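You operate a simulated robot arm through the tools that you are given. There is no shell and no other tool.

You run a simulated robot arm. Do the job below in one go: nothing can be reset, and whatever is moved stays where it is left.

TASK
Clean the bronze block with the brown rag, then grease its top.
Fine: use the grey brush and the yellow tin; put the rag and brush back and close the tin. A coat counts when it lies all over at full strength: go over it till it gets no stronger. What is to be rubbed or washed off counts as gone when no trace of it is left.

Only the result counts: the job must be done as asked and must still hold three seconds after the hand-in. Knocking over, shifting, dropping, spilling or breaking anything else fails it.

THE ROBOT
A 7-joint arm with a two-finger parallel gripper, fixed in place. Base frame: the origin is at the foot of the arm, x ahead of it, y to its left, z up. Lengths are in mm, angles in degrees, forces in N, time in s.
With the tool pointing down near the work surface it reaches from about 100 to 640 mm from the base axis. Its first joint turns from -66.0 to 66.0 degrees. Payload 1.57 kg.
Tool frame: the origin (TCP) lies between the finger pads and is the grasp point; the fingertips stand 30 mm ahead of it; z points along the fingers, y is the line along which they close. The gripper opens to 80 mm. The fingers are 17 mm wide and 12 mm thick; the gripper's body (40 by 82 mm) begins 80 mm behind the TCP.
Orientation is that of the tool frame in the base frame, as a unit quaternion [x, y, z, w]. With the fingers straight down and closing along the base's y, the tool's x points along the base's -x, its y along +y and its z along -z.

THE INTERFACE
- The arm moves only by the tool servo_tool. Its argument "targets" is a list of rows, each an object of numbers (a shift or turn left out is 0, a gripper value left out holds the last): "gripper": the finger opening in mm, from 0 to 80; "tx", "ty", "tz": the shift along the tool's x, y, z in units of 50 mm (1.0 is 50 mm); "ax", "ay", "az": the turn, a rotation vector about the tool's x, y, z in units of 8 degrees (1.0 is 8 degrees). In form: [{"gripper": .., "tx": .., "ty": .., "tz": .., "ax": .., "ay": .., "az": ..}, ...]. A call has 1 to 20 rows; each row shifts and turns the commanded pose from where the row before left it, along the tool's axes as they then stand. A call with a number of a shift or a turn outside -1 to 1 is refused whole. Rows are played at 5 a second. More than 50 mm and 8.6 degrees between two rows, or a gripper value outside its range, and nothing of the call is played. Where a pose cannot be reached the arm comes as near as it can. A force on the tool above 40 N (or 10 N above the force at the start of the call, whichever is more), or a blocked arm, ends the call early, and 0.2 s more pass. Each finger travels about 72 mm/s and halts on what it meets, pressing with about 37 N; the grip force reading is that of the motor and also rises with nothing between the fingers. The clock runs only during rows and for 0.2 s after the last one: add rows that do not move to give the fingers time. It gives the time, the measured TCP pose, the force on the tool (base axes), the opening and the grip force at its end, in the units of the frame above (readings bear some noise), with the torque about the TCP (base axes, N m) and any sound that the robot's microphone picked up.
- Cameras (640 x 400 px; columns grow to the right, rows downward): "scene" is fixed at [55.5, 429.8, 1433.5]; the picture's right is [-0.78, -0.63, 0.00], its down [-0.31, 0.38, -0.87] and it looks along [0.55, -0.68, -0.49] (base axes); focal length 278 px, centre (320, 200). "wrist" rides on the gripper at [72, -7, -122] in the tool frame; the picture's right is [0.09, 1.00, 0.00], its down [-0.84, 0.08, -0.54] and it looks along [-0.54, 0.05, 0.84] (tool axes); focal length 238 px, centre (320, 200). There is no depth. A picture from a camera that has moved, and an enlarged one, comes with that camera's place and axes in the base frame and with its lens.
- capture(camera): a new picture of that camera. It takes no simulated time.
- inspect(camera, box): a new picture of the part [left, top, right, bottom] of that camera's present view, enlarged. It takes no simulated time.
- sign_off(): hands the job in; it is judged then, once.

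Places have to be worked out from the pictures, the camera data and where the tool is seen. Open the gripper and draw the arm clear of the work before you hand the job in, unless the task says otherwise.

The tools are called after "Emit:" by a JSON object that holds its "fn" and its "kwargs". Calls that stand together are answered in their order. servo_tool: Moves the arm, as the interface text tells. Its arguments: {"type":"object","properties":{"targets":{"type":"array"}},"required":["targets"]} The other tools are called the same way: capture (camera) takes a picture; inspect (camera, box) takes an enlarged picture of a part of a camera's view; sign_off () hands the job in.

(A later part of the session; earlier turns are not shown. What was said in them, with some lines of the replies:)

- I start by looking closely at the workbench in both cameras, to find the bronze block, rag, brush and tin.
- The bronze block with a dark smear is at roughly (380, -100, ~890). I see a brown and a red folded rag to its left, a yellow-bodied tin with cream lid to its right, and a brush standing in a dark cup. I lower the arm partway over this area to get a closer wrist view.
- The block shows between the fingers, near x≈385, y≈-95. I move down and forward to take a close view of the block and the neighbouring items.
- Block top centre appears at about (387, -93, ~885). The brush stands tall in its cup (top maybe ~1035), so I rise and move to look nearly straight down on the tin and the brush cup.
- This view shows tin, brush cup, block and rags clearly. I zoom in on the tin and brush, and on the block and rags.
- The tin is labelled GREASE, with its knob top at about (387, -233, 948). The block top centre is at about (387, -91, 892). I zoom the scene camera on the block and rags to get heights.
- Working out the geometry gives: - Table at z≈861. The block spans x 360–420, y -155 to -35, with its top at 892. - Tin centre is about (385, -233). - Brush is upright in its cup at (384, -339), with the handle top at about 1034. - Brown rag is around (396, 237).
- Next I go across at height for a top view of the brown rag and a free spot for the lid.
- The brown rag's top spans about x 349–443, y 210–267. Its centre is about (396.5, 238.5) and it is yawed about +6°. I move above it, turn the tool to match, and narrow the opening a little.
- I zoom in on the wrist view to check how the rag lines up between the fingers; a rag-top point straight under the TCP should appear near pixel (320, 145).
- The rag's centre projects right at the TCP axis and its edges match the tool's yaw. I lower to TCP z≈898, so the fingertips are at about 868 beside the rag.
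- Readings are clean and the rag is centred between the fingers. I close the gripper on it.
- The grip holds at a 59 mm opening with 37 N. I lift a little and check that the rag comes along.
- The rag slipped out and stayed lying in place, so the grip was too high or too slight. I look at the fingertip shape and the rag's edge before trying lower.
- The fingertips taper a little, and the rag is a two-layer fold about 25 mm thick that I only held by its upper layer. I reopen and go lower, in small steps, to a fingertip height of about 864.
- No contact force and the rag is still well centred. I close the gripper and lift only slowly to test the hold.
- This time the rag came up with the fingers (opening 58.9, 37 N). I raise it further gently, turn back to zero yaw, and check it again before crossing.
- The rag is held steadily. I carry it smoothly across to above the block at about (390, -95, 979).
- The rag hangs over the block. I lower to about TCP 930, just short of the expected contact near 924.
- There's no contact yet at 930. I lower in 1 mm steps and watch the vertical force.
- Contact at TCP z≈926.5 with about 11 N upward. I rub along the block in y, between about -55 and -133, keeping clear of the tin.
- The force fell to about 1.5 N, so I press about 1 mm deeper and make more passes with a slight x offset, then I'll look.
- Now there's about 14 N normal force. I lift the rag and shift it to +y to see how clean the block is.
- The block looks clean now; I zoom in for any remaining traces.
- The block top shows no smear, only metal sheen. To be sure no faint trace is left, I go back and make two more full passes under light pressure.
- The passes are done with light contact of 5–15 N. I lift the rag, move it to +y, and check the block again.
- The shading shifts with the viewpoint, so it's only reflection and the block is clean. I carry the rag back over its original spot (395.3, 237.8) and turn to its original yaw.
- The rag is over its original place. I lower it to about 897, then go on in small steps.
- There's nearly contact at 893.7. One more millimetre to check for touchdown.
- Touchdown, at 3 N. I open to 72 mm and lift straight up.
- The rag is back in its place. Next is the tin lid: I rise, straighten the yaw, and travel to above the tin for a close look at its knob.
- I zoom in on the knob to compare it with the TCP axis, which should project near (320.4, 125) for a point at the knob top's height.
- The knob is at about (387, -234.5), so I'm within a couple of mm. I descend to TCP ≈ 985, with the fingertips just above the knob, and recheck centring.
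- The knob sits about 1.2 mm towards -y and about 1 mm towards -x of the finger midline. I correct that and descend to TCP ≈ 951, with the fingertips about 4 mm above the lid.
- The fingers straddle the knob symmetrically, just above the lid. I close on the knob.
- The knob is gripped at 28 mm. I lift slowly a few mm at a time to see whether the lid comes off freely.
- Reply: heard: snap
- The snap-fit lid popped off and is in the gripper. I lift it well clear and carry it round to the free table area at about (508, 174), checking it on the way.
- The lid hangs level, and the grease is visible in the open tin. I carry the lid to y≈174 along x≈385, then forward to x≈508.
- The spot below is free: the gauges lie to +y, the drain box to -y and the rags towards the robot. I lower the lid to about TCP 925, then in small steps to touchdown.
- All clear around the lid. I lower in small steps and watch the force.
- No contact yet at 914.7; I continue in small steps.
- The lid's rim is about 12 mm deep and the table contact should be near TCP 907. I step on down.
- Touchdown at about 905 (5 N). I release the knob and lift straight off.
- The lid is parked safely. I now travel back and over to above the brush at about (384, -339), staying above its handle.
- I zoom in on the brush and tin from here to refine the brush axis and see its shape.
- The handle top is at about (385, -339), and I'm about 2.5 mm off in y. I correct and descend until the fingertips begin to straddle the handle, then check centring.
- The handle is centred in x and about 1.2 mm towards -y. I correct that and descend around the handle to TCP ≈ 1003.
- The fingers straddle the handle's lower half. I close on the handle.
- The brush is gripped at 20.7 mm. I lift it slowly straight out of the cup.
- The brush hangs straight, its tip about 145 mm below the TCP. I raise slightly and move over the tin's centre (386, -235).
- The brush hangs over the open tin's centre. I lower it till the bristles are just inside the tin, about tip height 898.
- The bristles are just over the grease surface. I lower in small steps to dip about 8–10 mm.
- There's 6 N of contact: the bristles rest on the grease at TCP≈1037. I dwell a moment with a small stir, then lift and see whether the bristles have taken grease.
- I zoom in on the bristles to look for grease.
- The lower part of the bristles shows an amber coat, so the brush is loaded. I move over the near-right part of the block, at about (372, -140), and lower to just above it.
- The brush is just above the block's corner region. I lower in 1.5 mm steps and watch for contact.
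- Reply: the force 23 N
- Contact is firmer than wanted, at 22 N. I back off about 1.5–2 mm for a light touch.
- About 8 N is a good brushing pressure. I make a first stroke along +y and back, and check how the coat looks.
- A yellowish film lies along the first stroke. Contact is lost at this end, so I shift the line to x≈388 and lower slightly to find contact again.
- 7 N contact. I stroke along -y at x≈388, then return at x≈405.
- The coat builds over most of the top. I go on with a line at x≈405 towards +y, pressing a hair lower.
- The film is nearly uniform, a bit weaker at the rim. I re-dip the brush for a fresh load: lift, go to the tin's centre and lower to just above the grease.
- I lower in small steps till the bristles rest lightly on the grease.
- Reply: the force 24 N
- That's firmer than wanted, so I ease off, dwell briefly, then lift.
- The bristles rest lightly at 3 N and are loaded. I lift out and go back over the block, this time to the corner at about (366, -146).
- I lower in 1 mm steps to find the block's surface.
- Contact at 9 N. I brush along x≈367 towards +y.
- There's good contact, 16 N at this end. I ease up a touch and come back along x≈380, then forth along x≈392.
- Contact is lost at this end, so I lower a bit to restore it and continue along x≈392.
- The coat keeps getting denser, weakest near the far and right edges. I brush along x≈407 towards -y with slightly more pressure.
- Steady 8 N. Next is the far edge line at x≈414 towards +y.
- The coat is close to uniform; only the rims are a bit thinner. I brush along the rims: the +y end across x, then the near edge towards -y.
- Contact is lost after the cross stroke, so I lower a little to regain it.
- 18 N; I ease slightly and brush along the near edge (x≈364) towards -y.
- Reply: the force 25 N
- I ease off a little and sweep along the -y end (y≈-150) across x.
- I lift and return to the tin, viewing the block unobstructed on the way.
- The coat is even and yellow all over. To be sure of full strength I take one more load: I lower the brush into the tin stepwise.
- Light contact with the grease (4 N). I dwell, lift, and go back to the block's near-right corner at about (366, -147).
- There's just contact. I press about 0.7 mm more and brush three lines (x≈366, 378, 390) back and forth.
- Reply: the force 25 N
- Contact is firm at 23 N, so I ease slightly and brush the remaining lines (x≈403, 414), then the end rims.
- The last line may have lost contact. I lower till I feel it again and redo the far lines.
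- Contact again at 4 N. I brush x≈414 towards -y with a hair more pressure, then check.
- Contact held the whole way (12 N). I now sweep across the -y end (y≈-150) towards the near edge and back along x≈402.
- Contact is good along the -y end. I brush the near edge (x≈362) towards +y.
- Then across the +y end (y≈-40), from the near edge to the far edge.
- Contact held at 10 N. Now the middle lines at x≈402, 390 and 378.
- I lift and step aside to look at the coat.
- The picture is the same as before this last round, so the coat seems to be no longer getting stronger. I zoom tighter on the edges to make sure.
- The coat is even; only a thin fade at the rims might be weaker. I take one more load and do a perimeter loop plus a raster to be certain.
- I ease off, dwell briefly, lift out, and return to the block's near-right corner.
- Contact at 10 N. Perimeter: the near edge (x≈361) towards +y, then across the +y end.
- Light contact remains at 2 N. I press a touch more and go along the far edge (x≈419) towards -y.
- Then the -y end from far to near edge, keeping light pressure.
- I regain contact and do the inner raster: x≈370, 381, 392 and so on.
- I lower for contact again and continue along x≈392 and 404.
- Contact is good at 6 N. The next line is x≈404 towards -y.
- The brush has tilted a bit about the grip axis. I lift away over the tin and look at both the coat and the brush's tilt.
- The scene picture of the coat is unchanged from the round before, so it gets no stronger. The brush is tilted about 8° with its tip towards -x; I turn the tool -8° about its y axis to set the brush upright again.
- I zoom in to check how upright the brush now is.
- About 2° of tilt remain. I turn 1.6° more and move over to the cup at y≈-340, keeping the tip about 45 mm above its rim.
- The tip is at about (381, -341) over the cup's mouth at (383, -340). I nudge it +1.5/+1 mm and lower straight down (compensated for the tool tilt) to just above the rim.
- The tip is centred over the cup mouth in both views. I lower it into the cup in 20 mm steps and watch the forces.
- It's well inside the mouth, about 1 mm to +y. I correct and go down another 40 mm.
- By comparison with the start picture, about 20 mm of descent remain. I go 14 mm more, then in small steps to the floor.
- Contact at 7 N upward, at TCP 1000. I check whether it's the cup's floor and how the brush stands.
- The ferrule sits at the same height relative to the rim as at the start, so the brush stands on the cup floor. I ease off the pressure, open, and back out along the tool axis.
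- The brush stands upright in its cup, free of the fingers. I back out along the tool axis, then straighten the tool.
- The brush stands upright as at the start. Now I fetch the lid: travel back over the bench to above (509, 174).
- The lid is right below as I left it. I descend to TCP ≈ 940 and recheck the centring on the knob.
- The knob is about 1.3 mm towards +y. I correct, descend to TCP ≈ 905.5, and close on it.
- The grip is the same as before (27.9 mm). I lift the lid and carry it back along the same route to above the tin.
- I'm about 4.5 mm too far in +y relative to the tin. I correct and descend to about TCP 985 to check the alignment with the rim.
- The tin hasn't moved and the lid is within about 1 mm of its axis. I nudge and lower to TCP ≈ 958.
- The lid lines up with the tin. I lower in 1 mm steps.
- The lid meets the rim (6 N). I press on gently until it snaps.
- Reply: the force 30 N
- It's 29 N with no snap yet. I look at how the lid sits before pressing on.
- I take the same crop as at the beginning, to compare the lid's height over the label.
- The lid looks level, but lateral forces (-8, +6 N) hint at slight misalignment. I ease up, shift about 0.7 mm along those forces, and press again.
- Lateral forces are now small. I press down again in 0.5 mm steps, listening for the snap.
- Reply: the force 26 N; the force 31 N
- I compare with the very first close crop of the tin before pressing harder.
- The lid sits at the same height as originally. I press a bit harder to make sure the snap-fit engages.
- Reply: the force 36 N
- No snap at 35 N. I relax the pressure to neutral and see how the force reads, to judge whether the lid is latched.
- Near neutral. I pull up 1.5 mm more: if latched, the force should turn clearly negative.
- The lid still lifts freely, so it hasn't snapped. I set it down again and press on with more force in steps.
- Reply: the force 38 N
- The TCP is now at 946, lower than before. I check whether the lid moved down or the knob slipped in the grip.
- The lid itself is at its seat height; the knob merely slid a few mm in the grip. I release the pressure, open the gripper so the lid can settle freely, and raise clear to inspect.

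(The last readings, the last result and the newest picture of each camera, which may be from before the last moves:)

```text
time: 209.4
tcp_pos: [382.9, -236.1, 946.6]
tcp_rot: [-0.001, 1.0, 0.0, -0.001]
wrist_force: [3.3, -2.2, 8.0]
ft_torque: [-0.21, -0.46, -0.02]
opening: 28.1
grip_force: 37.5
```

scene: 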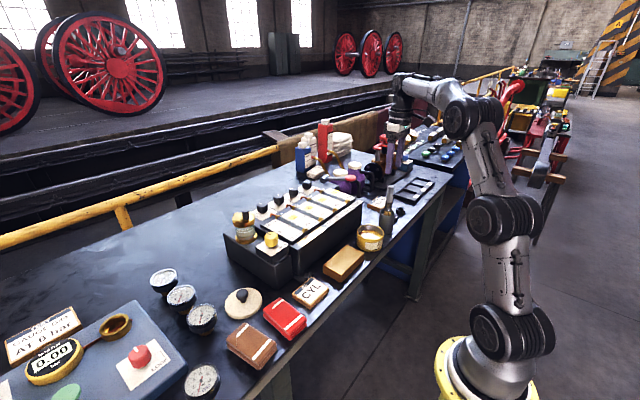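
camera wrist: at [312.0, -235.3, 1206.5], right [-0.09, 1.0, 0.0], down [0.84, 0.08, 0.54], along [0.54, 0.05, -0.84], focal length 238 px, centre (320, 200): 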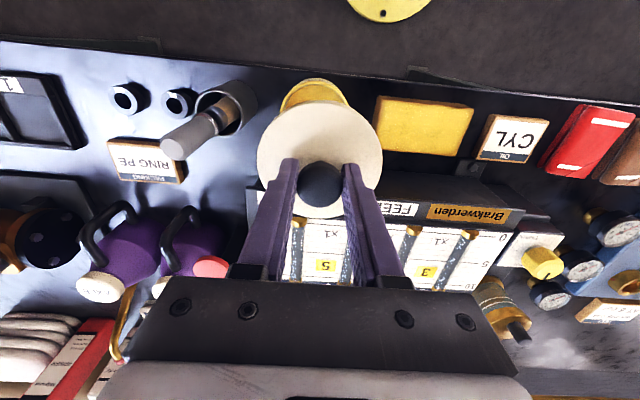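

Emit:
{"fn": "servo_tool", "kwargs": {"targets": [{"tz": -0.014}, {}, {"gripper": 56}, {}, {}, {"tz": -0.3}, {"tz": -0.5}, {"tz": -0.4}, {}]}}

Emit:
{"fn": "inspect", "kwargs": {"camera": "scene", "box": [350, 215, 390, 250]}}

Emit:
{"fn": "inspect", "kwargs": {"camera": "wrist", "box": [240, 60, 400, 220]}}

```text
time: 211.4
tcp_pos: [384.8, -235.3, 1007.8]
tcp_rot: [0.0, 1.0, 0.0, 0.0]
wrist_force: [0.5, -0.2, -0.3]
ft_torque: [-0.01, 0.04, -0.02]
opening: 55.9
grip_force: 0.1
heard: snap
```

```text
11.43 times, centred on (370, 232) of scene
camera zoom: at [55.5, 429.8, 1433.5], right [-0.78, -0.63, 0.0], down [-0.31, 0.38, -0.87], along [0.55, -0.68, -0.49], focal length 3172 px, centre (-251, -171)
```

zoom: 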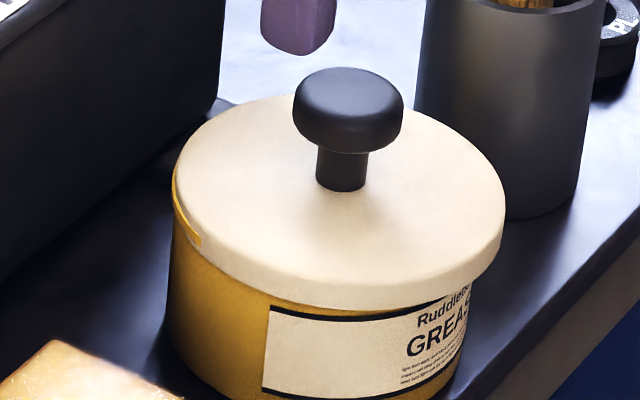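

```text
2.50 times, centred on (320, 140) of wrist
camera zoom: at [312.4, -240.3, 1131.4], right [-0.09, 1.0, 0.0], down [0.84, 0.08, 0.54], along [0.54, 0.05, -0.84], focal length 596 px, centre (320, 350)
```

zoom: 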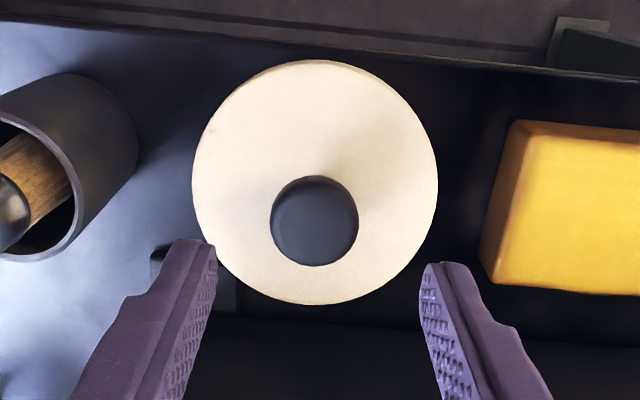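

A snap was heard, but the lid seems shifted by about 2 mm, with a sliver of tin showing at its left. I look more closely.

Emit:
{"fn": "inspect", "kwargs": {"camera": "scene", "box": [354, 218, 384, 246]}}

Emit:
{"fn": "inspect", "kwargs": {"camera": "scene", "box": [340, 190, 410, 260]}}

Emit:
{"fn": "inspect", "kwargs": {"camera": "wrist", "box": [280, 75, 360, 150]}}

```text
14.29 times, centred on (369, 232) of scene
camera zoom: at [55.5, 429.8, 1433.5], right [-0.78, -0.63, 0.0], down [-0.31, 0.38, -0.87], along [0.55, -0.68, -0.49], focal length 3965 px, centre (-380, -257)
```

zoom: 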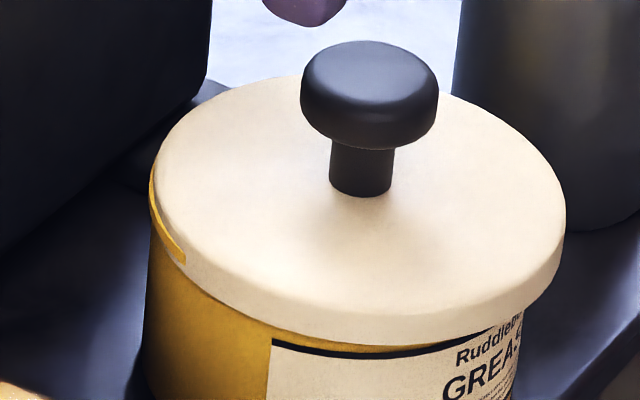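

```text
5.71 times, centred on (375, 225) of scene
camera zoom: at [55.5, 429.8, 1433.5], right [-0.78, -0.63, 0.0], down [-0.31, 0.38, -0.87], along [0.55, -0.68, -0.49], focal length 1586 px, centre (6, 57)
```

zoom: 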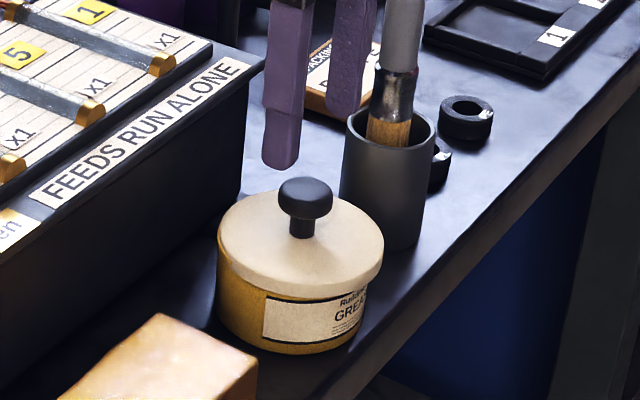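

```text
5.33 times, centred on (320, 112) of wrist
camera zoom: at [312.4, -240.3, 1131.4], right [-0.09, 1.0, 0.0], down [0.84, 0.08, 0.54], along [0.54, 0.05, -0.84], focal length 1271 px, centre (320, 667)
```

zoom: 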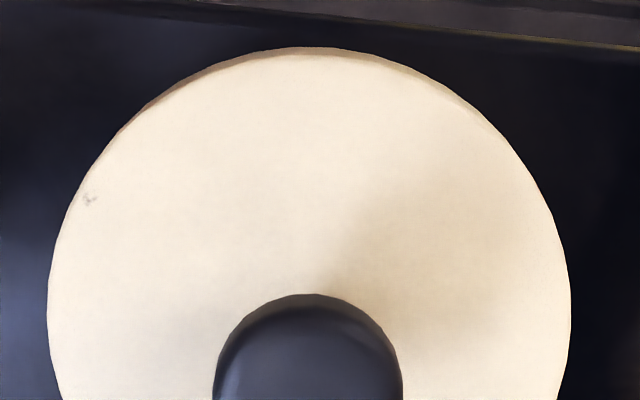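

The lid lies about 2–3 mm off towards (-x, -y), though at the right height. To test whether it is latched, I'll re-centre on the knob, grip it, and pull very gently.

Emit:
{"fn": "servo_tool", "kwargs": {"targets": [{"tx": 0.04, "ty": -0.025, "tz": 0.4}, {"tz": 0.3}, {}]}}

Emit:
{"fn": "inspect", "kwargs": {"camera": "wrist", "box": [220, 80, 420, 240]}}

```text
time: 212.2
tcp_pos: [382.0, -237.4, 971.5]
tcp_rot: [0.0, 1.0, 0.0, 0.0]
wrist_force: [-0.4, 1.1, -0.3]
ft_torque: [0.01, 0.01, 0.06]
opening: 55.9
grip_force: 0.0
```

```text
2.50 times, centred on (320, 160) of wrist
camera zoom: at [309.8, -242.0, 1095.1], right [-0.09, 1.0, 0.0], down [0.84, 0.08, 0.54], along [0.54, 0.05, -0.84], focal length 596 px, centre (320, 300)
```

zoom: 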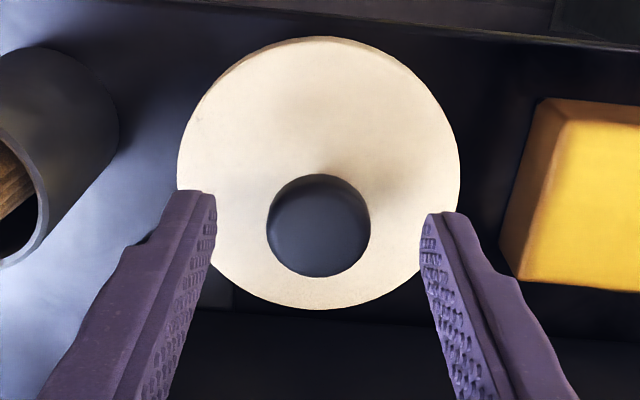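

I'm centred on the knob now. I descend to 951, close, and read the force.

Emit:
{"fn": "servo_tool", "kwargs": {"targets": [{"tz": 0.25}, {"tz": 0.15}, {}, {"gripper": 15}, {}, {}, {}]}}

```text
time: 213.8
tcp_pos: [381.4, -236.0, 951.6]
tcp_rot: [0.0, 1.0, 0.0, 0.0]
wrist_force: [0.5, -0.2, 0.8]
ft_torque: [0.04, -0.02, 0.01]
opening: 28.3
grip_force: 37.2
heard: snap
```

Another snap as I gripped the knob. I look at where the lid sits now.

Emit:
{"fn": "inspect", "kwargs": {"camera": "scene", "box": [350, 215, 390, 250]}}

Emit:
{"fn": "inspect", "kwargs": {"camera": "wrist", "box": [240, 80, 400, 240]}}

```text
11.43 times, centred on (370, 232) of scene
camera zoom: at [55.6, 429.8, 1433.5], right [-0.78, -0.63, 0.0], down [-0.31, 0.38, -0.87], along [0.55, -0.68, -0.49], focal length 3172 px, centre (-251, -171)
```

zoom: 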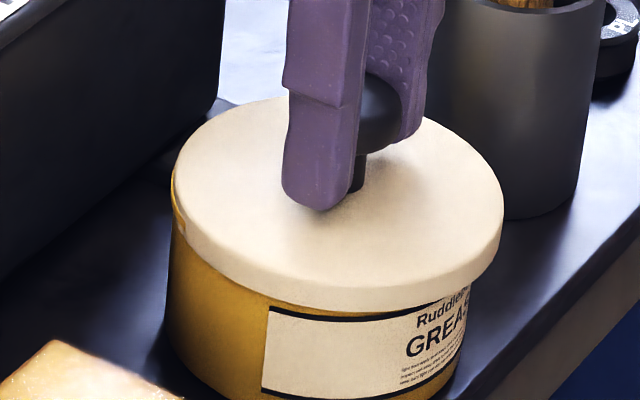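

```text
2.50 times, centred on (320, 160) of wrist
camera zoom: at [309.5, -241.2, 1075.2], right [-0.09, 1.0, 0.0], down [0.84, 0.08, 0.54], along [0.54, 0.05, -0.84], focal length 596 px, centre (320, 300)
```

zoom: 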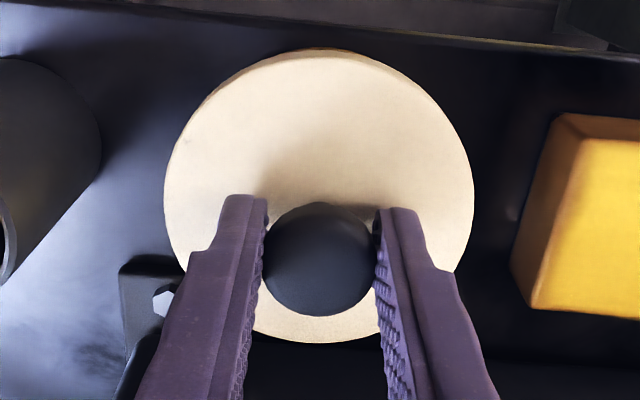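

The lid is still about 2 mm off. I pull up by 1 mm in two small steps and read the force.

Emit:
{"fn": "servo_tool", "kwargs": {"targets": [{"tz": -0.01}, {"tz": -0.01}, {}]}}

```text
time: 214.6
tcp_pos: [381.7, -236.0, 952.0]
tcp_rot: [0.001, 1.0, 0.0, 0.0]
wrist_force: [1.1, 1.4, 0.2]
ft_torque: [-0.01, -0.01, 0.01]
opening: 28.3
grip_force: 36.6
```

No resistance: the lid is free now, so it isn't seated properly. I lift it and move it aside (+y, over the block) so that I can measure tin and lid positions in one wrist image.

Emit:
{"fn": "servo_tool", "kwargs": {"targets": [{"tz": -0.3}, {"tz": -0.6}, {"tz": -0.7}, {"tz": -0.2}, {"ty": 0.5}, {"ty": 0.8}, {"ty": 0.7}, {}, {}]}}

Emit:
{"fn": "capture", "kwargs": {"camera": "wrist"}}

Emit:
{"fn": "inspect", "kwargs": {"camera": "wrist", "box": [160, 60, 340, 200]}}

Emit:
{"fn": "inspect", "kwargs": {"camera": "scene", "box": [330, 180, 420, 270]}}

```text
time: 216.6
tcp_pos: [382.9, -136.7, 1043.8]
tcp_rot: [0.0, 1.0, -0.001, 0.0]
wrist_force: [-0.3, 0.4, -0.6]
ft_torque: [0.03, -0.02, 0.0]
opening: 27.8
grip_force: 36.6
```

```text
taken
camera wrist: at [310.5, -142.2, 1166.7], right [-0.09, 1.0, 0.0], down [0.84, 0.08, 0.54], along [0.54, 0.05, -0.84], focal length 238 px, centre (320, 200)
```

wrist: 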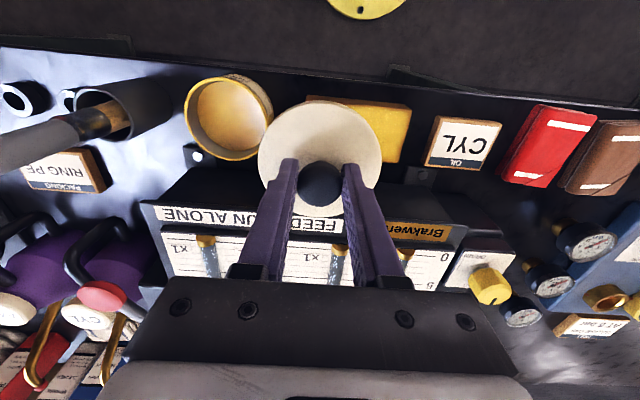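

```text
2.86 times, centred on (250, 130) of wrist
camera zoom: at [310.5, -142.2, 1166.7], right [-0.09, 1.0, 0.0], down [0.84, 0.08, 0.54], along [0.54, 0.05, -0.84], focal length 681 px, centre (520, 400)
```

zoom: 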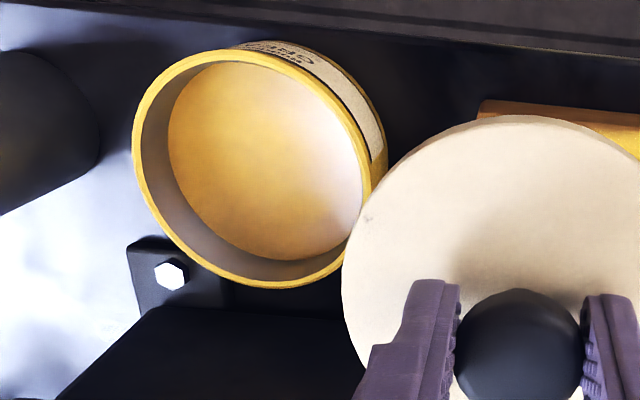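

```text
4.44 times, centred on (375, 225) of scene
camera zoom: at [55.5, 429.8, 1433.5], right [-0.78, -0.63, 0.0], down [-0.31, 0.38, -0.87], along [0.55, -0.68, -0.49], focal length 1233 px, centre (76, 89)
```

zoom: 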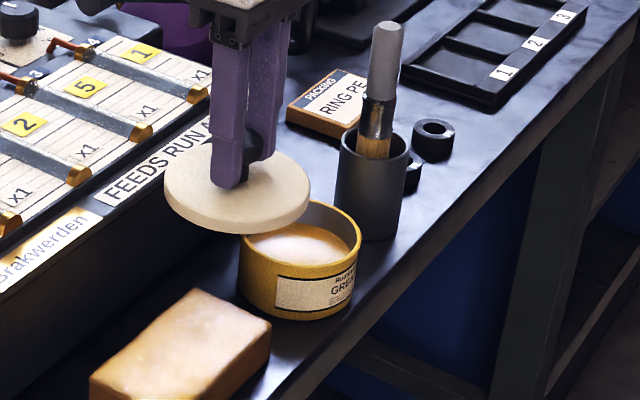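

In this image the tin's centre is about (387.6, -234.5) and the lid is about 3 mm short in x. I zoom on the lid to refine the needed shift.

Emit:
{"fn": "inspect", "kwargs": {"camera": "wrist", "box": [240, 85, 400, 225]}}

Emit:
{"fn": "inspect", "kwargs": {"camera": "wrist", "box": [175, 65, 285, 170]}}

```text
2.86 times, centred on (320, 155) of wrist
camera zoom: at [310.5, -142.2, 1166.7], right [-0.09, 1.0, 0.0], down [0.84, 0.08, 0.54], along [0.54, 0.05, -0.84], focal length 681 px, centre (320, 329)
```

zoom: 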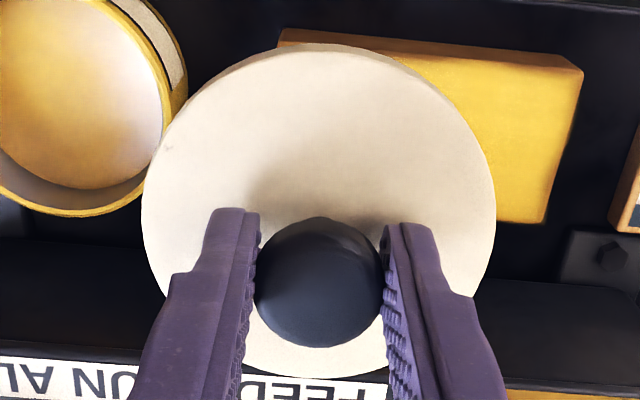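

```text
3.81 times, centred on (230, 118) of wrist
camera zoom: at [310.5, -142.2, 1166.7], right [-0.09, 1.0, 0.0], down [0.84, 0.08, 0.54], along [0.54, 0.05, -0.84], focal length 908 px, centre (663, 514)
```

zoom: 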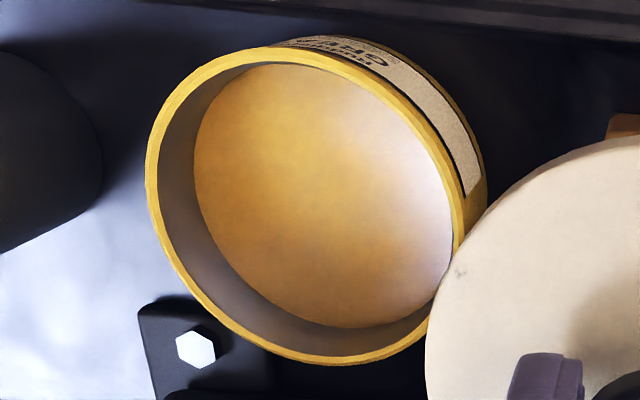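

I also take a tight scene zoom of lid and tin for an independent measure.

Emit:
{"fn": "inspect", "kwargs": {"camera": "scene", "box": [338, 200, 388, 250]}}

```text
8.00 times, centred on (363, 225) of scene
camera zoom: at [55.5, 429.8, 1433.5], right [-0.78, -0.63, 0.0], down [-0.31, 0.38, -0.87], along [0.55, -0.68, -0.49], focal length 2220 px, centre (-24, 0)
```

zoom: 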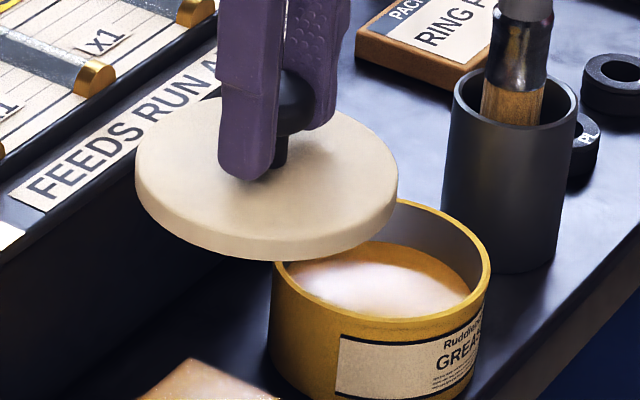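

Combining the views, the lid needs to go back by about -98 mm in y and +2.5 mm in x to sit on the tin's axis. I move it there at height.

Emit:
{"fn": "servo_tool", "kwargs": {"targets": [{"ty": -0.5, "tx": -0.05}, {"ty": -0.8}, {"ty": -0.66}, {"tz": 0.4}, {"tz": 0.6}, {"tz": 0.5}, {}, {}]}}

Emit:
{"fn": "inspect", "kwargs": {"camera": "scene", "box": [350, 210, 390, 250]}}

Emit:
{"fn": "inspect", "kwargs": {"camera": "wrist", "box": [240, 60, 400, 220]}}

```text
time: 218.4
tcp_pos: [384.5, -234.8, 969.1]
tcp_rot: [0.001, 1.0, 0.0, 0.0]
wrist_force: [0.9, -0.8, -1.1]
ft_torque: [0.01, -0.02, 0.0]
opening: 28.2
grip_force: 37.3
```

```text
10.00 times, centred on (370, 230) of scene
camera zoom: at [55.6, 429.8, 1433.5], right [-0.78, -0.63, 0.0], down [-0.31, 0.38, -0.87], along [0.55, -0.68, -0.49], focal length 2775 px, centre (-180, -100)
```

zoom: 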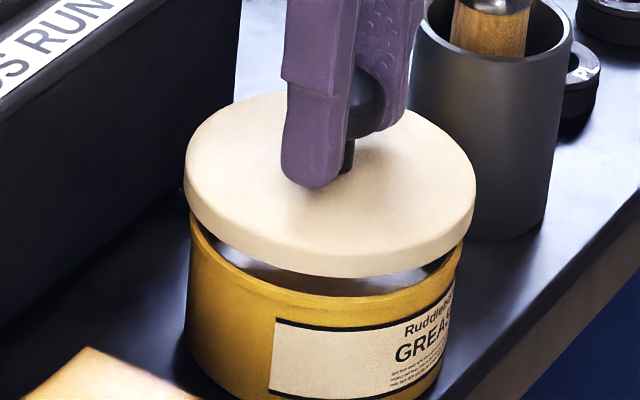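

```text
2.50 times, centred on (320, 140) of wrist
camera zoom: at [312.6, -240.4, 1091.2], right [-0.09, 1.0, 0.0], down [0.84, 0.08, 0.54], along [0.54, 0.05, -0.84], focal length 596 px, centre (320, 350)
```

zoom: 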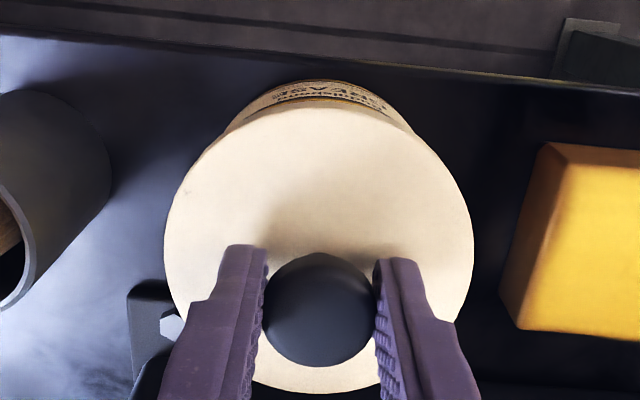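

I lower to just above the seat (about TCP 953.5) and compare with the original lid position, which should be centred on pixel 328 in that crop.

Emit:
{"fn": "servo_tool", "kwargs": {"targets": [{"tz": 0.15}, {"tz": 0.1}, {"tz": 0.06}, {}]}}

Emit:
{"fn": "inspect", "kwargs": {"camera": "scene", "box": [350, 215, 390, 250]}}

Emit:
{"fn": "inspect", "kwargs": {"camera": "scene", "box": [340, 190, 410, 260]}}

```text
time: 219.4
tcp_pos: [384.2, -234.5, 952.2]
tcp_rot: [0.0, 1.0, 0.0, 0.0]
wrist_force: [-0.3, -0.2, -1.2]
ft_torque: [-0.02, -0.01, 0.0]
opening: 28.0
grip_force: 37.2
```

```text
11.43 times, centred on (370, 232) of scene
camera zoom: at [55.6, 429.8, 1433.5], right [-0.78, -0.63, 0.0], down [-0.31, 0.38, -0.87], along [0.55, -0.68, -0.49], focal length 3172 px, centre (-251, -171)
```

zoom: 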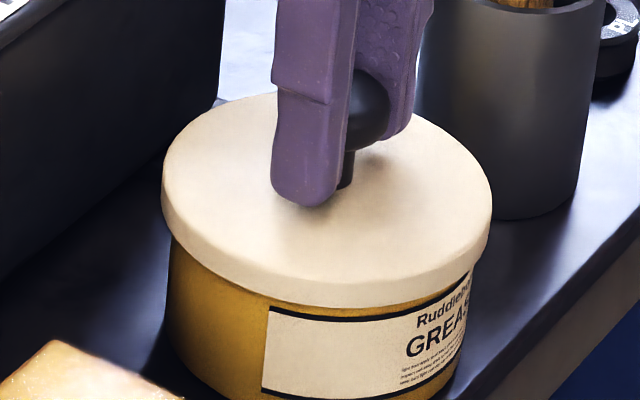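

```text
5.71 times, centred on (375, 225) of scene
camera zoom: at [55.6, 429.8, 1433.5], right [-0.78, -0.63, 0.0], down [-0.31, 0.38, -0.87], along [0.55, -0.68, -0.49], focal length 1586 px, centre (6, 57)
```

zoom: 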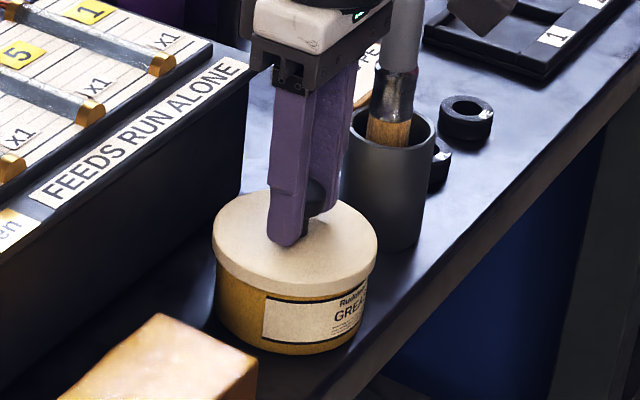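

The lid is now centred as at the start (327 vs 328). I lower by sub-mm steps to a light touch.

Emit:
{"fn": "servo_tool", "kwargs": {"targets": [{"tz": 0.012}, {"tz": 0.012}, {}]}}

```text
time: 220.2
tcp_pos: [386.0, -234.8, 952.0]
tcp_rot: [0.0, 1.0, 0.0, 0.0]
wrist_force: [-0.8, 0.2, 3.0]
ft_torque: [-0.04, 0.09, -0.01]
opening: 28.2
grip_force: 37.5
```

Contact at 3 N. With the better alignment I press down again in small steps and listen.

Emit:
{"fn": "servo_tool", "kwargs": {"targets": [{"tz": 0.015}, {"tz": 0.015}, {}]}}

```text
time: 221.0
tcp_pos: [384.2, -233.6, 952.1]
tcp_rot: [0.0, 1.0, -0.001, 0.002]
wrist_force: [-3.5, 1.9, 18.4]
ft_torque: [0.07, 0.36, 0.02]
opening: 28.3
grip_force: 37.0
```

Emit:
{"fn": "servo_tool", "kwargs": {"targets": [{"tz": 0.015}, {"tz": 0.015}, {}, {}]}}

```text
time: 222.0
tcp_pos: [384.9, -234.8, 951.5]
tcp_rot: [0.001, 1.0, -0.002, 0.004]
wrist_force: [-7.6, 5.7, 35.2]
ft_torque: [0.09, 0.08, 0.03]
opening: 28.5
grip_force: 37.1
```

35 N and still no snap. I press once more, slightly beyond 40 N (the call will just stop there).

Emit:
{"fn": "servo_tool", "kwargs": {"targets": [{"tz": 0.012}, {"tz": 0.012}, {}]}}

```text
time: 222.8
tcp_pos: [386.3, -233.4, 950.3]
tcp_rot: [0.001, 1.0, -0.003, 0.002]
wrist_force: [-10.3, 1.9, 34.6]
ft_torque: [0.02, 0.05, -0.04]
opening: 28.1
grip_force: 37.0
```

The grip can't push more than about 35 N because the knob slips. I ease off to neutral, release, and will push on the knob top with closed fingers instead.

Emit:
{"fn": "servo_tool", "kwargs": {"targets": [{"tz": -0.03}, {"tz": -0.02}, {}]}}

```text
time: 223.6
tcp_pos: [386.4, -235.2, 950.9]
tcp_rot: [0.001, 1.0, 0.0, 0.001]
wrist_force: [-0.2, -4.2, 20.4]
ft_torque: [-0.13, -0.45, -0.05]
opening: 28.2
grip_force: 36.5
```

Emit:
{"fn": "servo_tool", "kwargs": {"targets": [{"tz": -0.02}, {"tz": -0.012}, {}]}}

```text
time: 224.4
tcp_pos: [383.5, -233.2, 949.8]
tcp_rot: [0.0, 1.0, 0.0, -0.001]
wrist_force: [3.4, -1.9, 6.6]
ft_torque: [-0.05, -0.44, -0.02]
opening: 28.3
grip_force: 37.0
```

Emit:
{"fn": "servo_tool", "kwargs": {"targets": [{"tz": -0.008}, {}, {}]}}

```text
time: 225.2
tcp_pos: [384.1, -234.1, 950.2]
tcp_rot: [0.001, 1.0, 0.001, -0.002]
wrist_force: [-0.4, 0.0, -1.4]
ft_torque: [0.02, 0.03, -0.02]
opening: 28.2
grip_force: 36.8
```

Neutral. I open the fingers without lifting, to see when the snap comes and whether the lid stays put.

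Emit:
{"fn": "servo_tool", "kwargs": {"targets": [{"gripper": 50}, {}, {}]}}

Emit:
{"fn": "inspect", "kwargs": {"camera": "scene", "box": [350, 215, 390, 250]}}

Emit:
{"fn": "inspect", "kwargs": {"camera": "wrist", "box": [240, 80, 400, 240]}}

```text
time: 226.0
tcp_pos: [385.4, -233.0, 951.6]
tcp_rot: [0.0, 1.0, 0.0, 0.001]
wrist_force: [-0.7, -0.3, -0.6]
ft_torque: [-0.02, 0.0, 0.01]
opening: 50.0
grip_force: 0.1
heard: snap
```

```text
11.43 times, centred on (370, 232) of scene
camera zoom: at [55.5, 429.8, 1433.5], right [-0.78, -0.63, 0.0], down [-0.31, 0.38, -0.87], along [0.55, -0.68, -0.49], focal length 3172 px, centre (-251, -171)
```

zoom: 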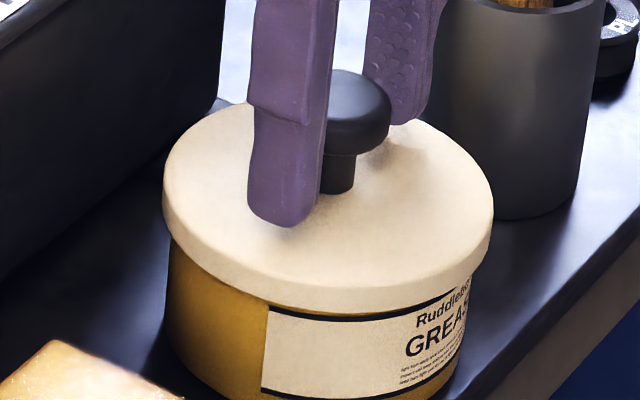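

```text
2.50 times, centred on (320, 160) of wrist
camera zoom: at [312.8, -239.5, 1075.1], right [-0.09, 1.0, 0.0], down [0.84, 0.08, 0.54], along [0.54, 0.05, -0.84], focal length 596 px, centre (320, 300)
```

zoom: 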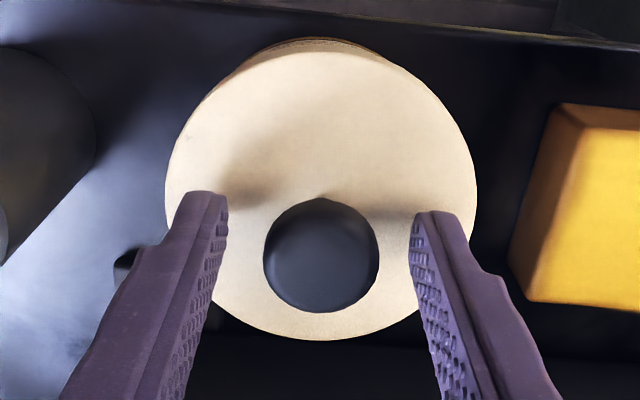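

The lid snapped home on release and is centred like at the start (328.5 vs 328). I raise the fingers straight up, clear of the knob.

Emit:
{"fn": "servo_tool", "kwargs": {"targets": [{"tz": -0.3}, {"tz": -0.5}, {"tz": -0.7}, {"tz": -0.8}, {"tz": -0.7}, {}]}}

Emit:
{"fn": "inspect", "kwargs": {"camera": "scene", "box": [340, 190, 410, 260]}}

Emit:
{"fn": "capture", "kwargs": {"camera": "wrist"}}

```text
time: 227.4
tcp_pos: [382.4, -231.4, 1103.2]
tcp_rot: [0.0, 1.0, 0.0, 0.0]
wrist_force: [-0.2, 0.0, -0.8]
ft_torque: [-0.02, 0.04, -0.01]
opening: 50.0
grip_force: 0.1
```

```text
5.71 times, centred on (375, 225) of scene
camera zoom: at [55.5, 429.8, 1433.5], right [-0.78, -0.63, 0.0], down [-0.31, 0.38, -0.87], along [0.55, -0.68, -0.49], focal length 1586 px, centre (6, 57)
```

zoom: 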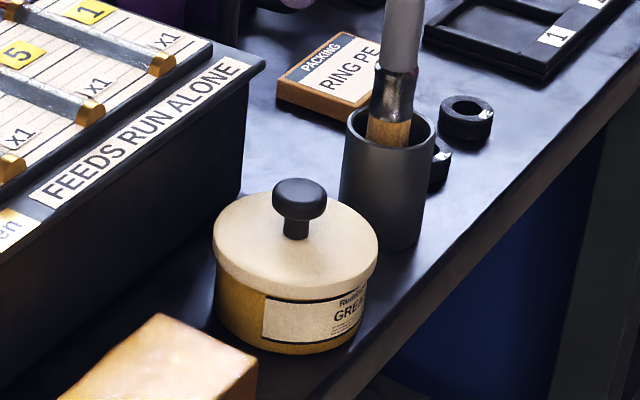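

```text
taken
camera wrist: at [311.1, -237.6, 1226.1], right [-0.09, 1.0, 0.0], down [0.84, 0.08, 0.54], along [0.54, 0.05, -0.84], focal length 238 px, centre (320, 200)
```

wrist: 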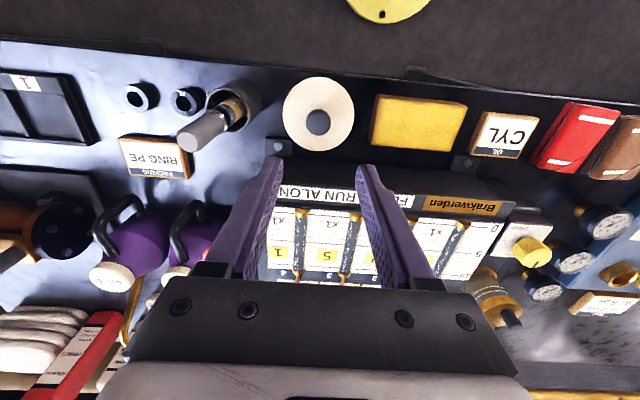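

The tin is closed as at the start. I move back and take a final close look at the block's coat and everything else.

Emit:
{"fn": "servo_tool", "kwargs": {"targets": [{"ty": 0.7}, {"ty": 0.9}, {"ty": 0.9, "tx": -0.3}, {"tx": -0.6, "tz": 0.3}, {"tz": 0.6}, {}]}}

Emit:
{"fn": "capture", "kwargs": {"camera": "wrist"}}

Emit:
{"fn": "inspect", "kwargs": {"camera": "wrist", "box": [240, 30, 400, 150]}}

Emit:
{"fn": "capture", "kwargs": {"camera": "scene"}}

```text
time: 228.8
tcp_pos: [428.2, -111.0, 1057.2]
tcp_rot: [0.0, 1.0, 0.0, 0.0]
wrist_force: [0.2, -0.6, -0.1]
ft_torque: [-0.03, 0.03, -0.01]
opening: 50.1
grip_force: 0.0
```

```text
taken
camera wrist: at [355.9, -116.1, 1179.8], right [-0.09, 1.0, 0.0], down [0.84, 0.08, 0.54], along [0.54, 0.05, -0.84], focal length 238 px, centre (320, 200)
```

wrist: 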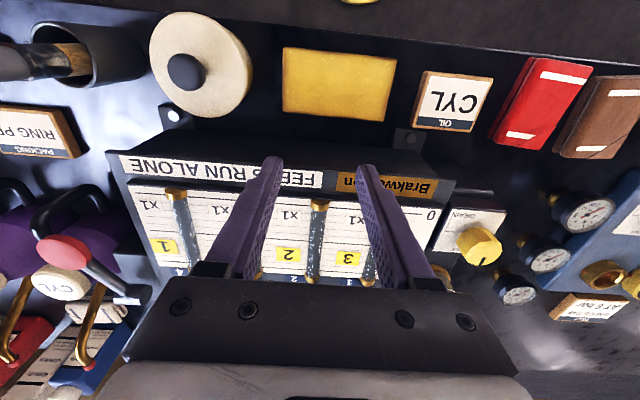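

```text
3.33 times, centred on (320, 90) of wrist
camera zoom: at [355.9, -116.1, 1179.8], right [-0.09, 1.0, 0.0], down [0.84, 0.08, 0.54], along [0.54, 0.05, -0.84], focal length 794 px, centre (320, 567)
```

zoom: 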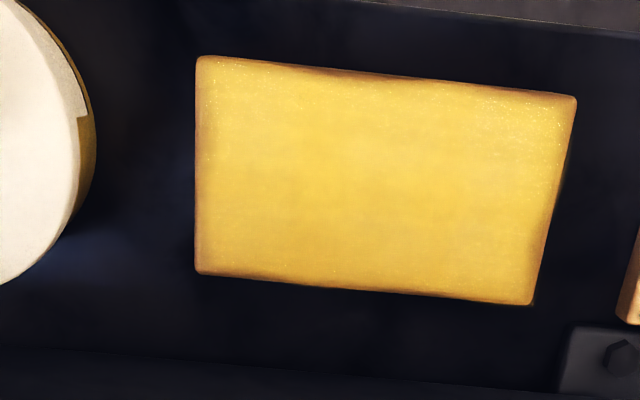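

```text
taken
```

scene: 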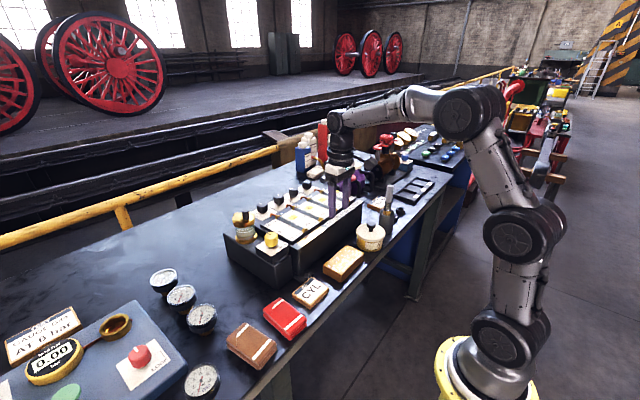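

The coat looks even, but I see tiny speckles near the short edges. I zoom in on those edges.

Emit:
{"fn": "inspect", "kwargs": {"camera": "wrist", "box": [275, 40, 335, 120]}}

Emit:
{"fn": "inspect", "kwargs": {"camera": "wrist", "box": [340, 40, 400, 130]}}

Emit:
{"fn": "inspect", "kwargs": {"camera": "scene", "box": [320, 240, 368, 284]}}

```text
5.00 times, centred on (305, 80) of wrist
camera zoom: at [355.9, -116.1, 1179.8], right [-0.09, 1.0, 0.0], down [0.84, 0.08, 0.54], along [0.54, 0.05, -0.84], focal length 1192 px, centre (395, 800)
```

zoom: 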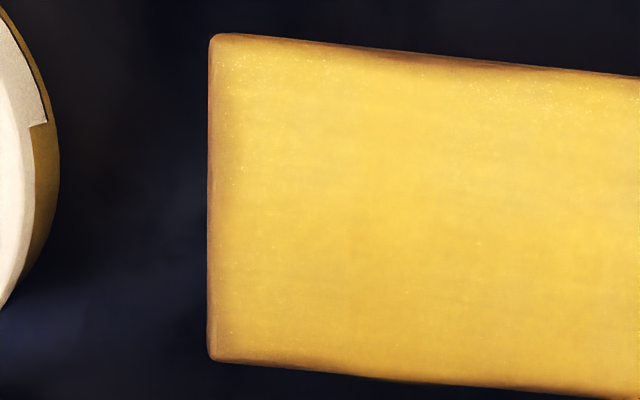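

```text
4.44 times, centred on (370, 85) of wrist
camera zoom: at [355.9, -116.1, 1179.8], right [-0.09, 1.0, 0.0], down [0.84, 0.08, 0.54], along [0.54, 0.05, -0.84], focal length 1059 px, centre (98, 711)
```

zoom: 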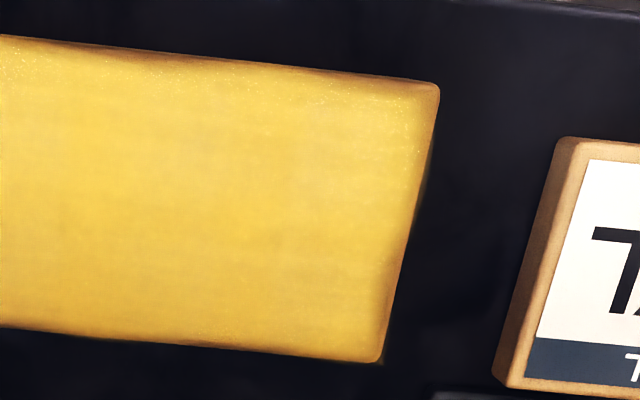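

```text
9.09 times, centred on (344, 262) of scene
camera zoom: at [55.5, 429.8, 1433.5], right [-0.78, -0.63, 0.0], down [-0.31, 0.38, -0.87], along [0.55, -0.68, -0.49], focal length 2523 px, centre (102, -364)
```

zoom: 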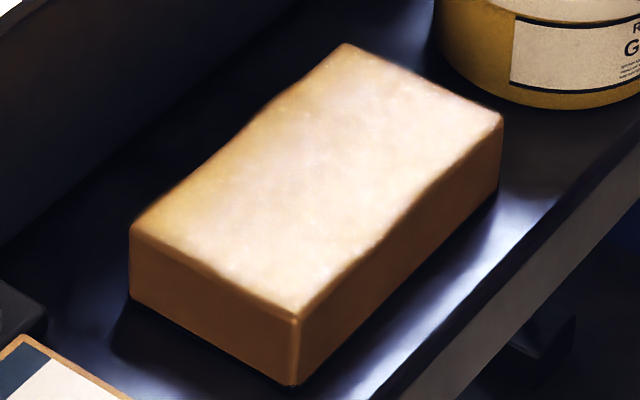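

The faint edge pattern is the same as in the two earlier rounds, so the coat is at full strength; rag, brush and tin are back in place. I raise the arm and draw it back to near its starting pose with the gripper open.

Emit:
{"fn": "servo_tool", "kwargs": {"targets": [{"gripper": 80, "tz": -0.8}, {"tz": -0.9}, {"tz": -0.9}, {"tz": -0.9, "tx": 0.2}, {"tz": -0.6, "tx": 0.6}, {"tx": 0.8, "ty": -0.4}, {"tx": 0.9, "ty": -0.4}, {"tx": 0.8, "ty": -0.4}, {}, {}]}}

Emit:
{"fn": "capture", "kwargs": {"camera": "wrist"}}

Emit:
{"fn": "capture", "kwargs": {"camera": "scene"}}

Emit:
{"fn": "inspect", "kwargs": {"camera": "scene", "box": [200, 160, 440, 380]}}

```text
time: 231.0
tcp_pos: [261.5, -167.3, 1263.2]
tcp_rot: [-0.001, 1.0, 0.0, 0.0]
wrist_force: [-0.3, -0.1, 0.0]
ft_torque: [0.01, 0.0, 0.0]
opening: 80.1
grip_force: 0.0
```

```text
taken
camera wrist: at [189.2, -172.4, 1385.3], right [-0.09, 1.0, 0.0], down [0.84, 0.08, 0.54], along [0.54, 0.05, -0.84], focal length 238 px, centre (320, 200)
```

wrist: 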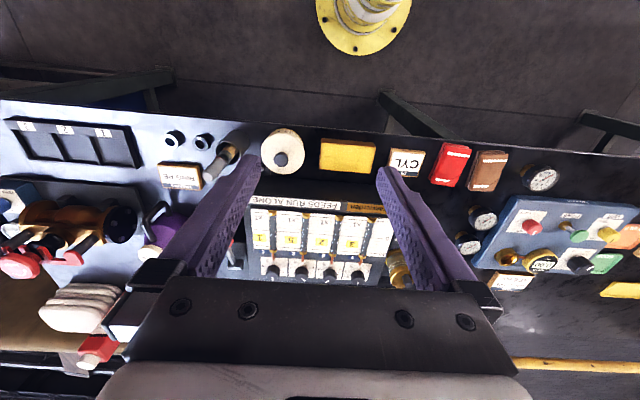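

```text
taken
```

scene: 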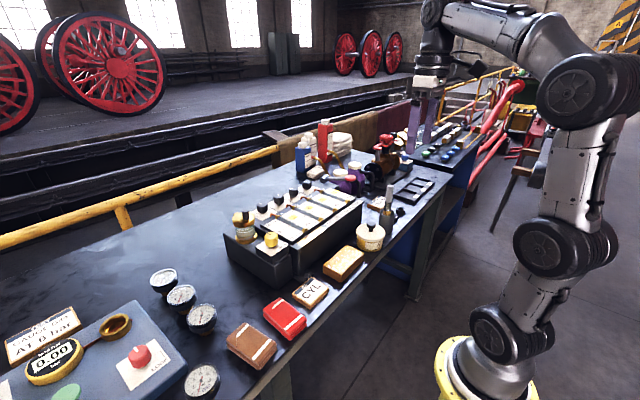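

```text
1.82 times, centred on (320, 270) of scene
camera zoom: at [55.5, 429.8, 1433.5], right [-0.78, -0.63, 0.0], down [-0.31, 0.38, -0.87], along [0.55, -0.68, -0.49], focal length 505 px, centre (320, 73)
```

zoom: 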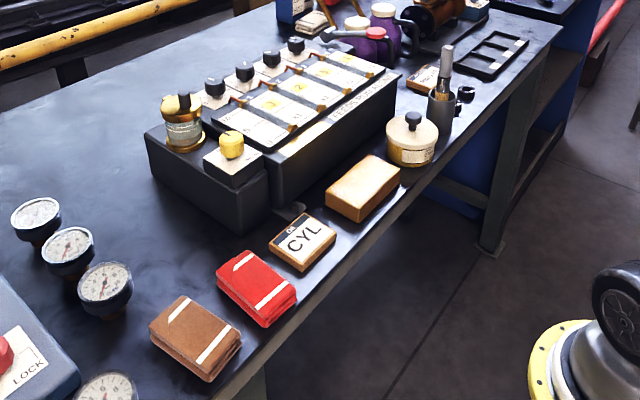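

Everything is in its place and the arm is clear. I take one last close look at tin and brush before handing in.

Emit:
{"fn": "inspect", "kwargs": {"camera": "scene", "box": [340, 170, 420, 260]}}

Emit:
{"fn": "inspect", "kwargs": {"camera": "wrist", "box": [190, 110, 420, 210]}}

```text
4.44 times, centred on (380, 215) of scene
camera zoom: at [55.5, 429.8, 1433.5], right [-0.78, -0.63, 0.0], down [-0.31, 0.38, -0.87], along [0.55, -0.68, -0.49], focal length 1233 px, centre (53, 133)
```

zoom: 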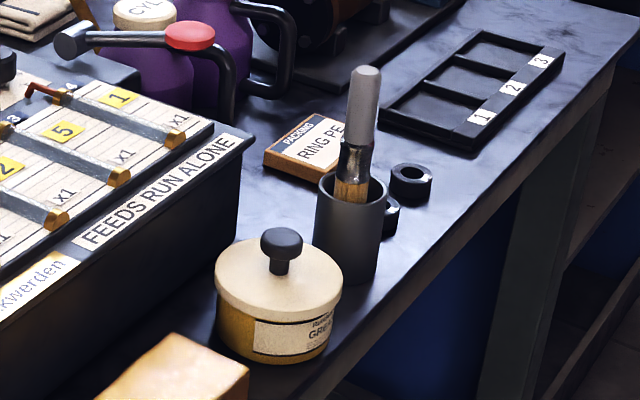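

```text
2.78 times, centred on (305, 160) of wrist
camera zoom: at [189.2, -172.4, 1385.3], right [-0.09, 1.0, 0.0], down [0.84, 0.08, 0.54], along [0.54, 0.05, -0.84], focal length 663 px, centre (362, 311)
```

zoom: 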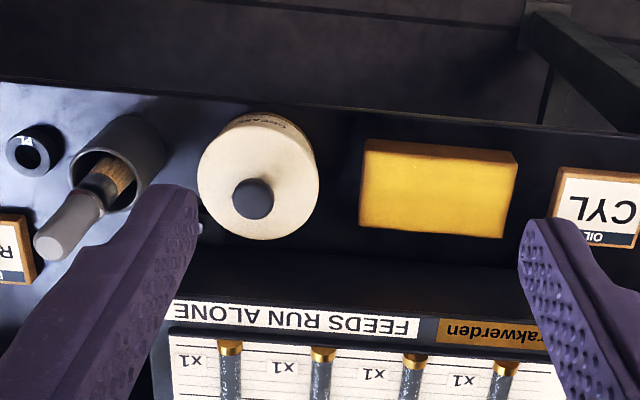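

The tin and brush look the same as in the first picture of that crop, the block is clean and greased, the rag is back, and the arm is clear with the gripper open. I hand in the job.

Emit:
{"fn": "sign_off", "kwargs": {}}

```text
The job is handed in.
```

The bronze block is clean and its top is greased. The brown rag and grey brush are back in place, and the yellow tin is closed. I handed the job in with the gripper open and the arm clear, and the hand-in returned no verdict.

- **Cleaning:** I made several passes over the block with the rag. No trace of the dark smear was left in either camera's close view.
- **Greasing:** I loaded the brush four times and went over the whole top, including the edges. The last round changed nothing visible. A thin, uneven fade right at the edges stayed the same after extra passes there, so I took it for the block's rounded edge rather than a thin coat.
- **Rag:** It is within about 2 mm of where it started.
- **Brush:** It tilted in the grip while brushing, so I straightened it before lowering it. It stands upright in its cup as before.
- **Tin lid:** This was the hard part.
  - The lid did not snap shut when pressed at about 35 N, and after the first release it sat 2–3 mm off centre.
  - I lifted it, re-centred it and released it again. It then made a snap sound and sat as it did at the start.
  - I did not pull on it afterwards to test it, because gripping it earlier seemed to have popped it loose.

I saw nothing else knocked over or moved in the final pictures.
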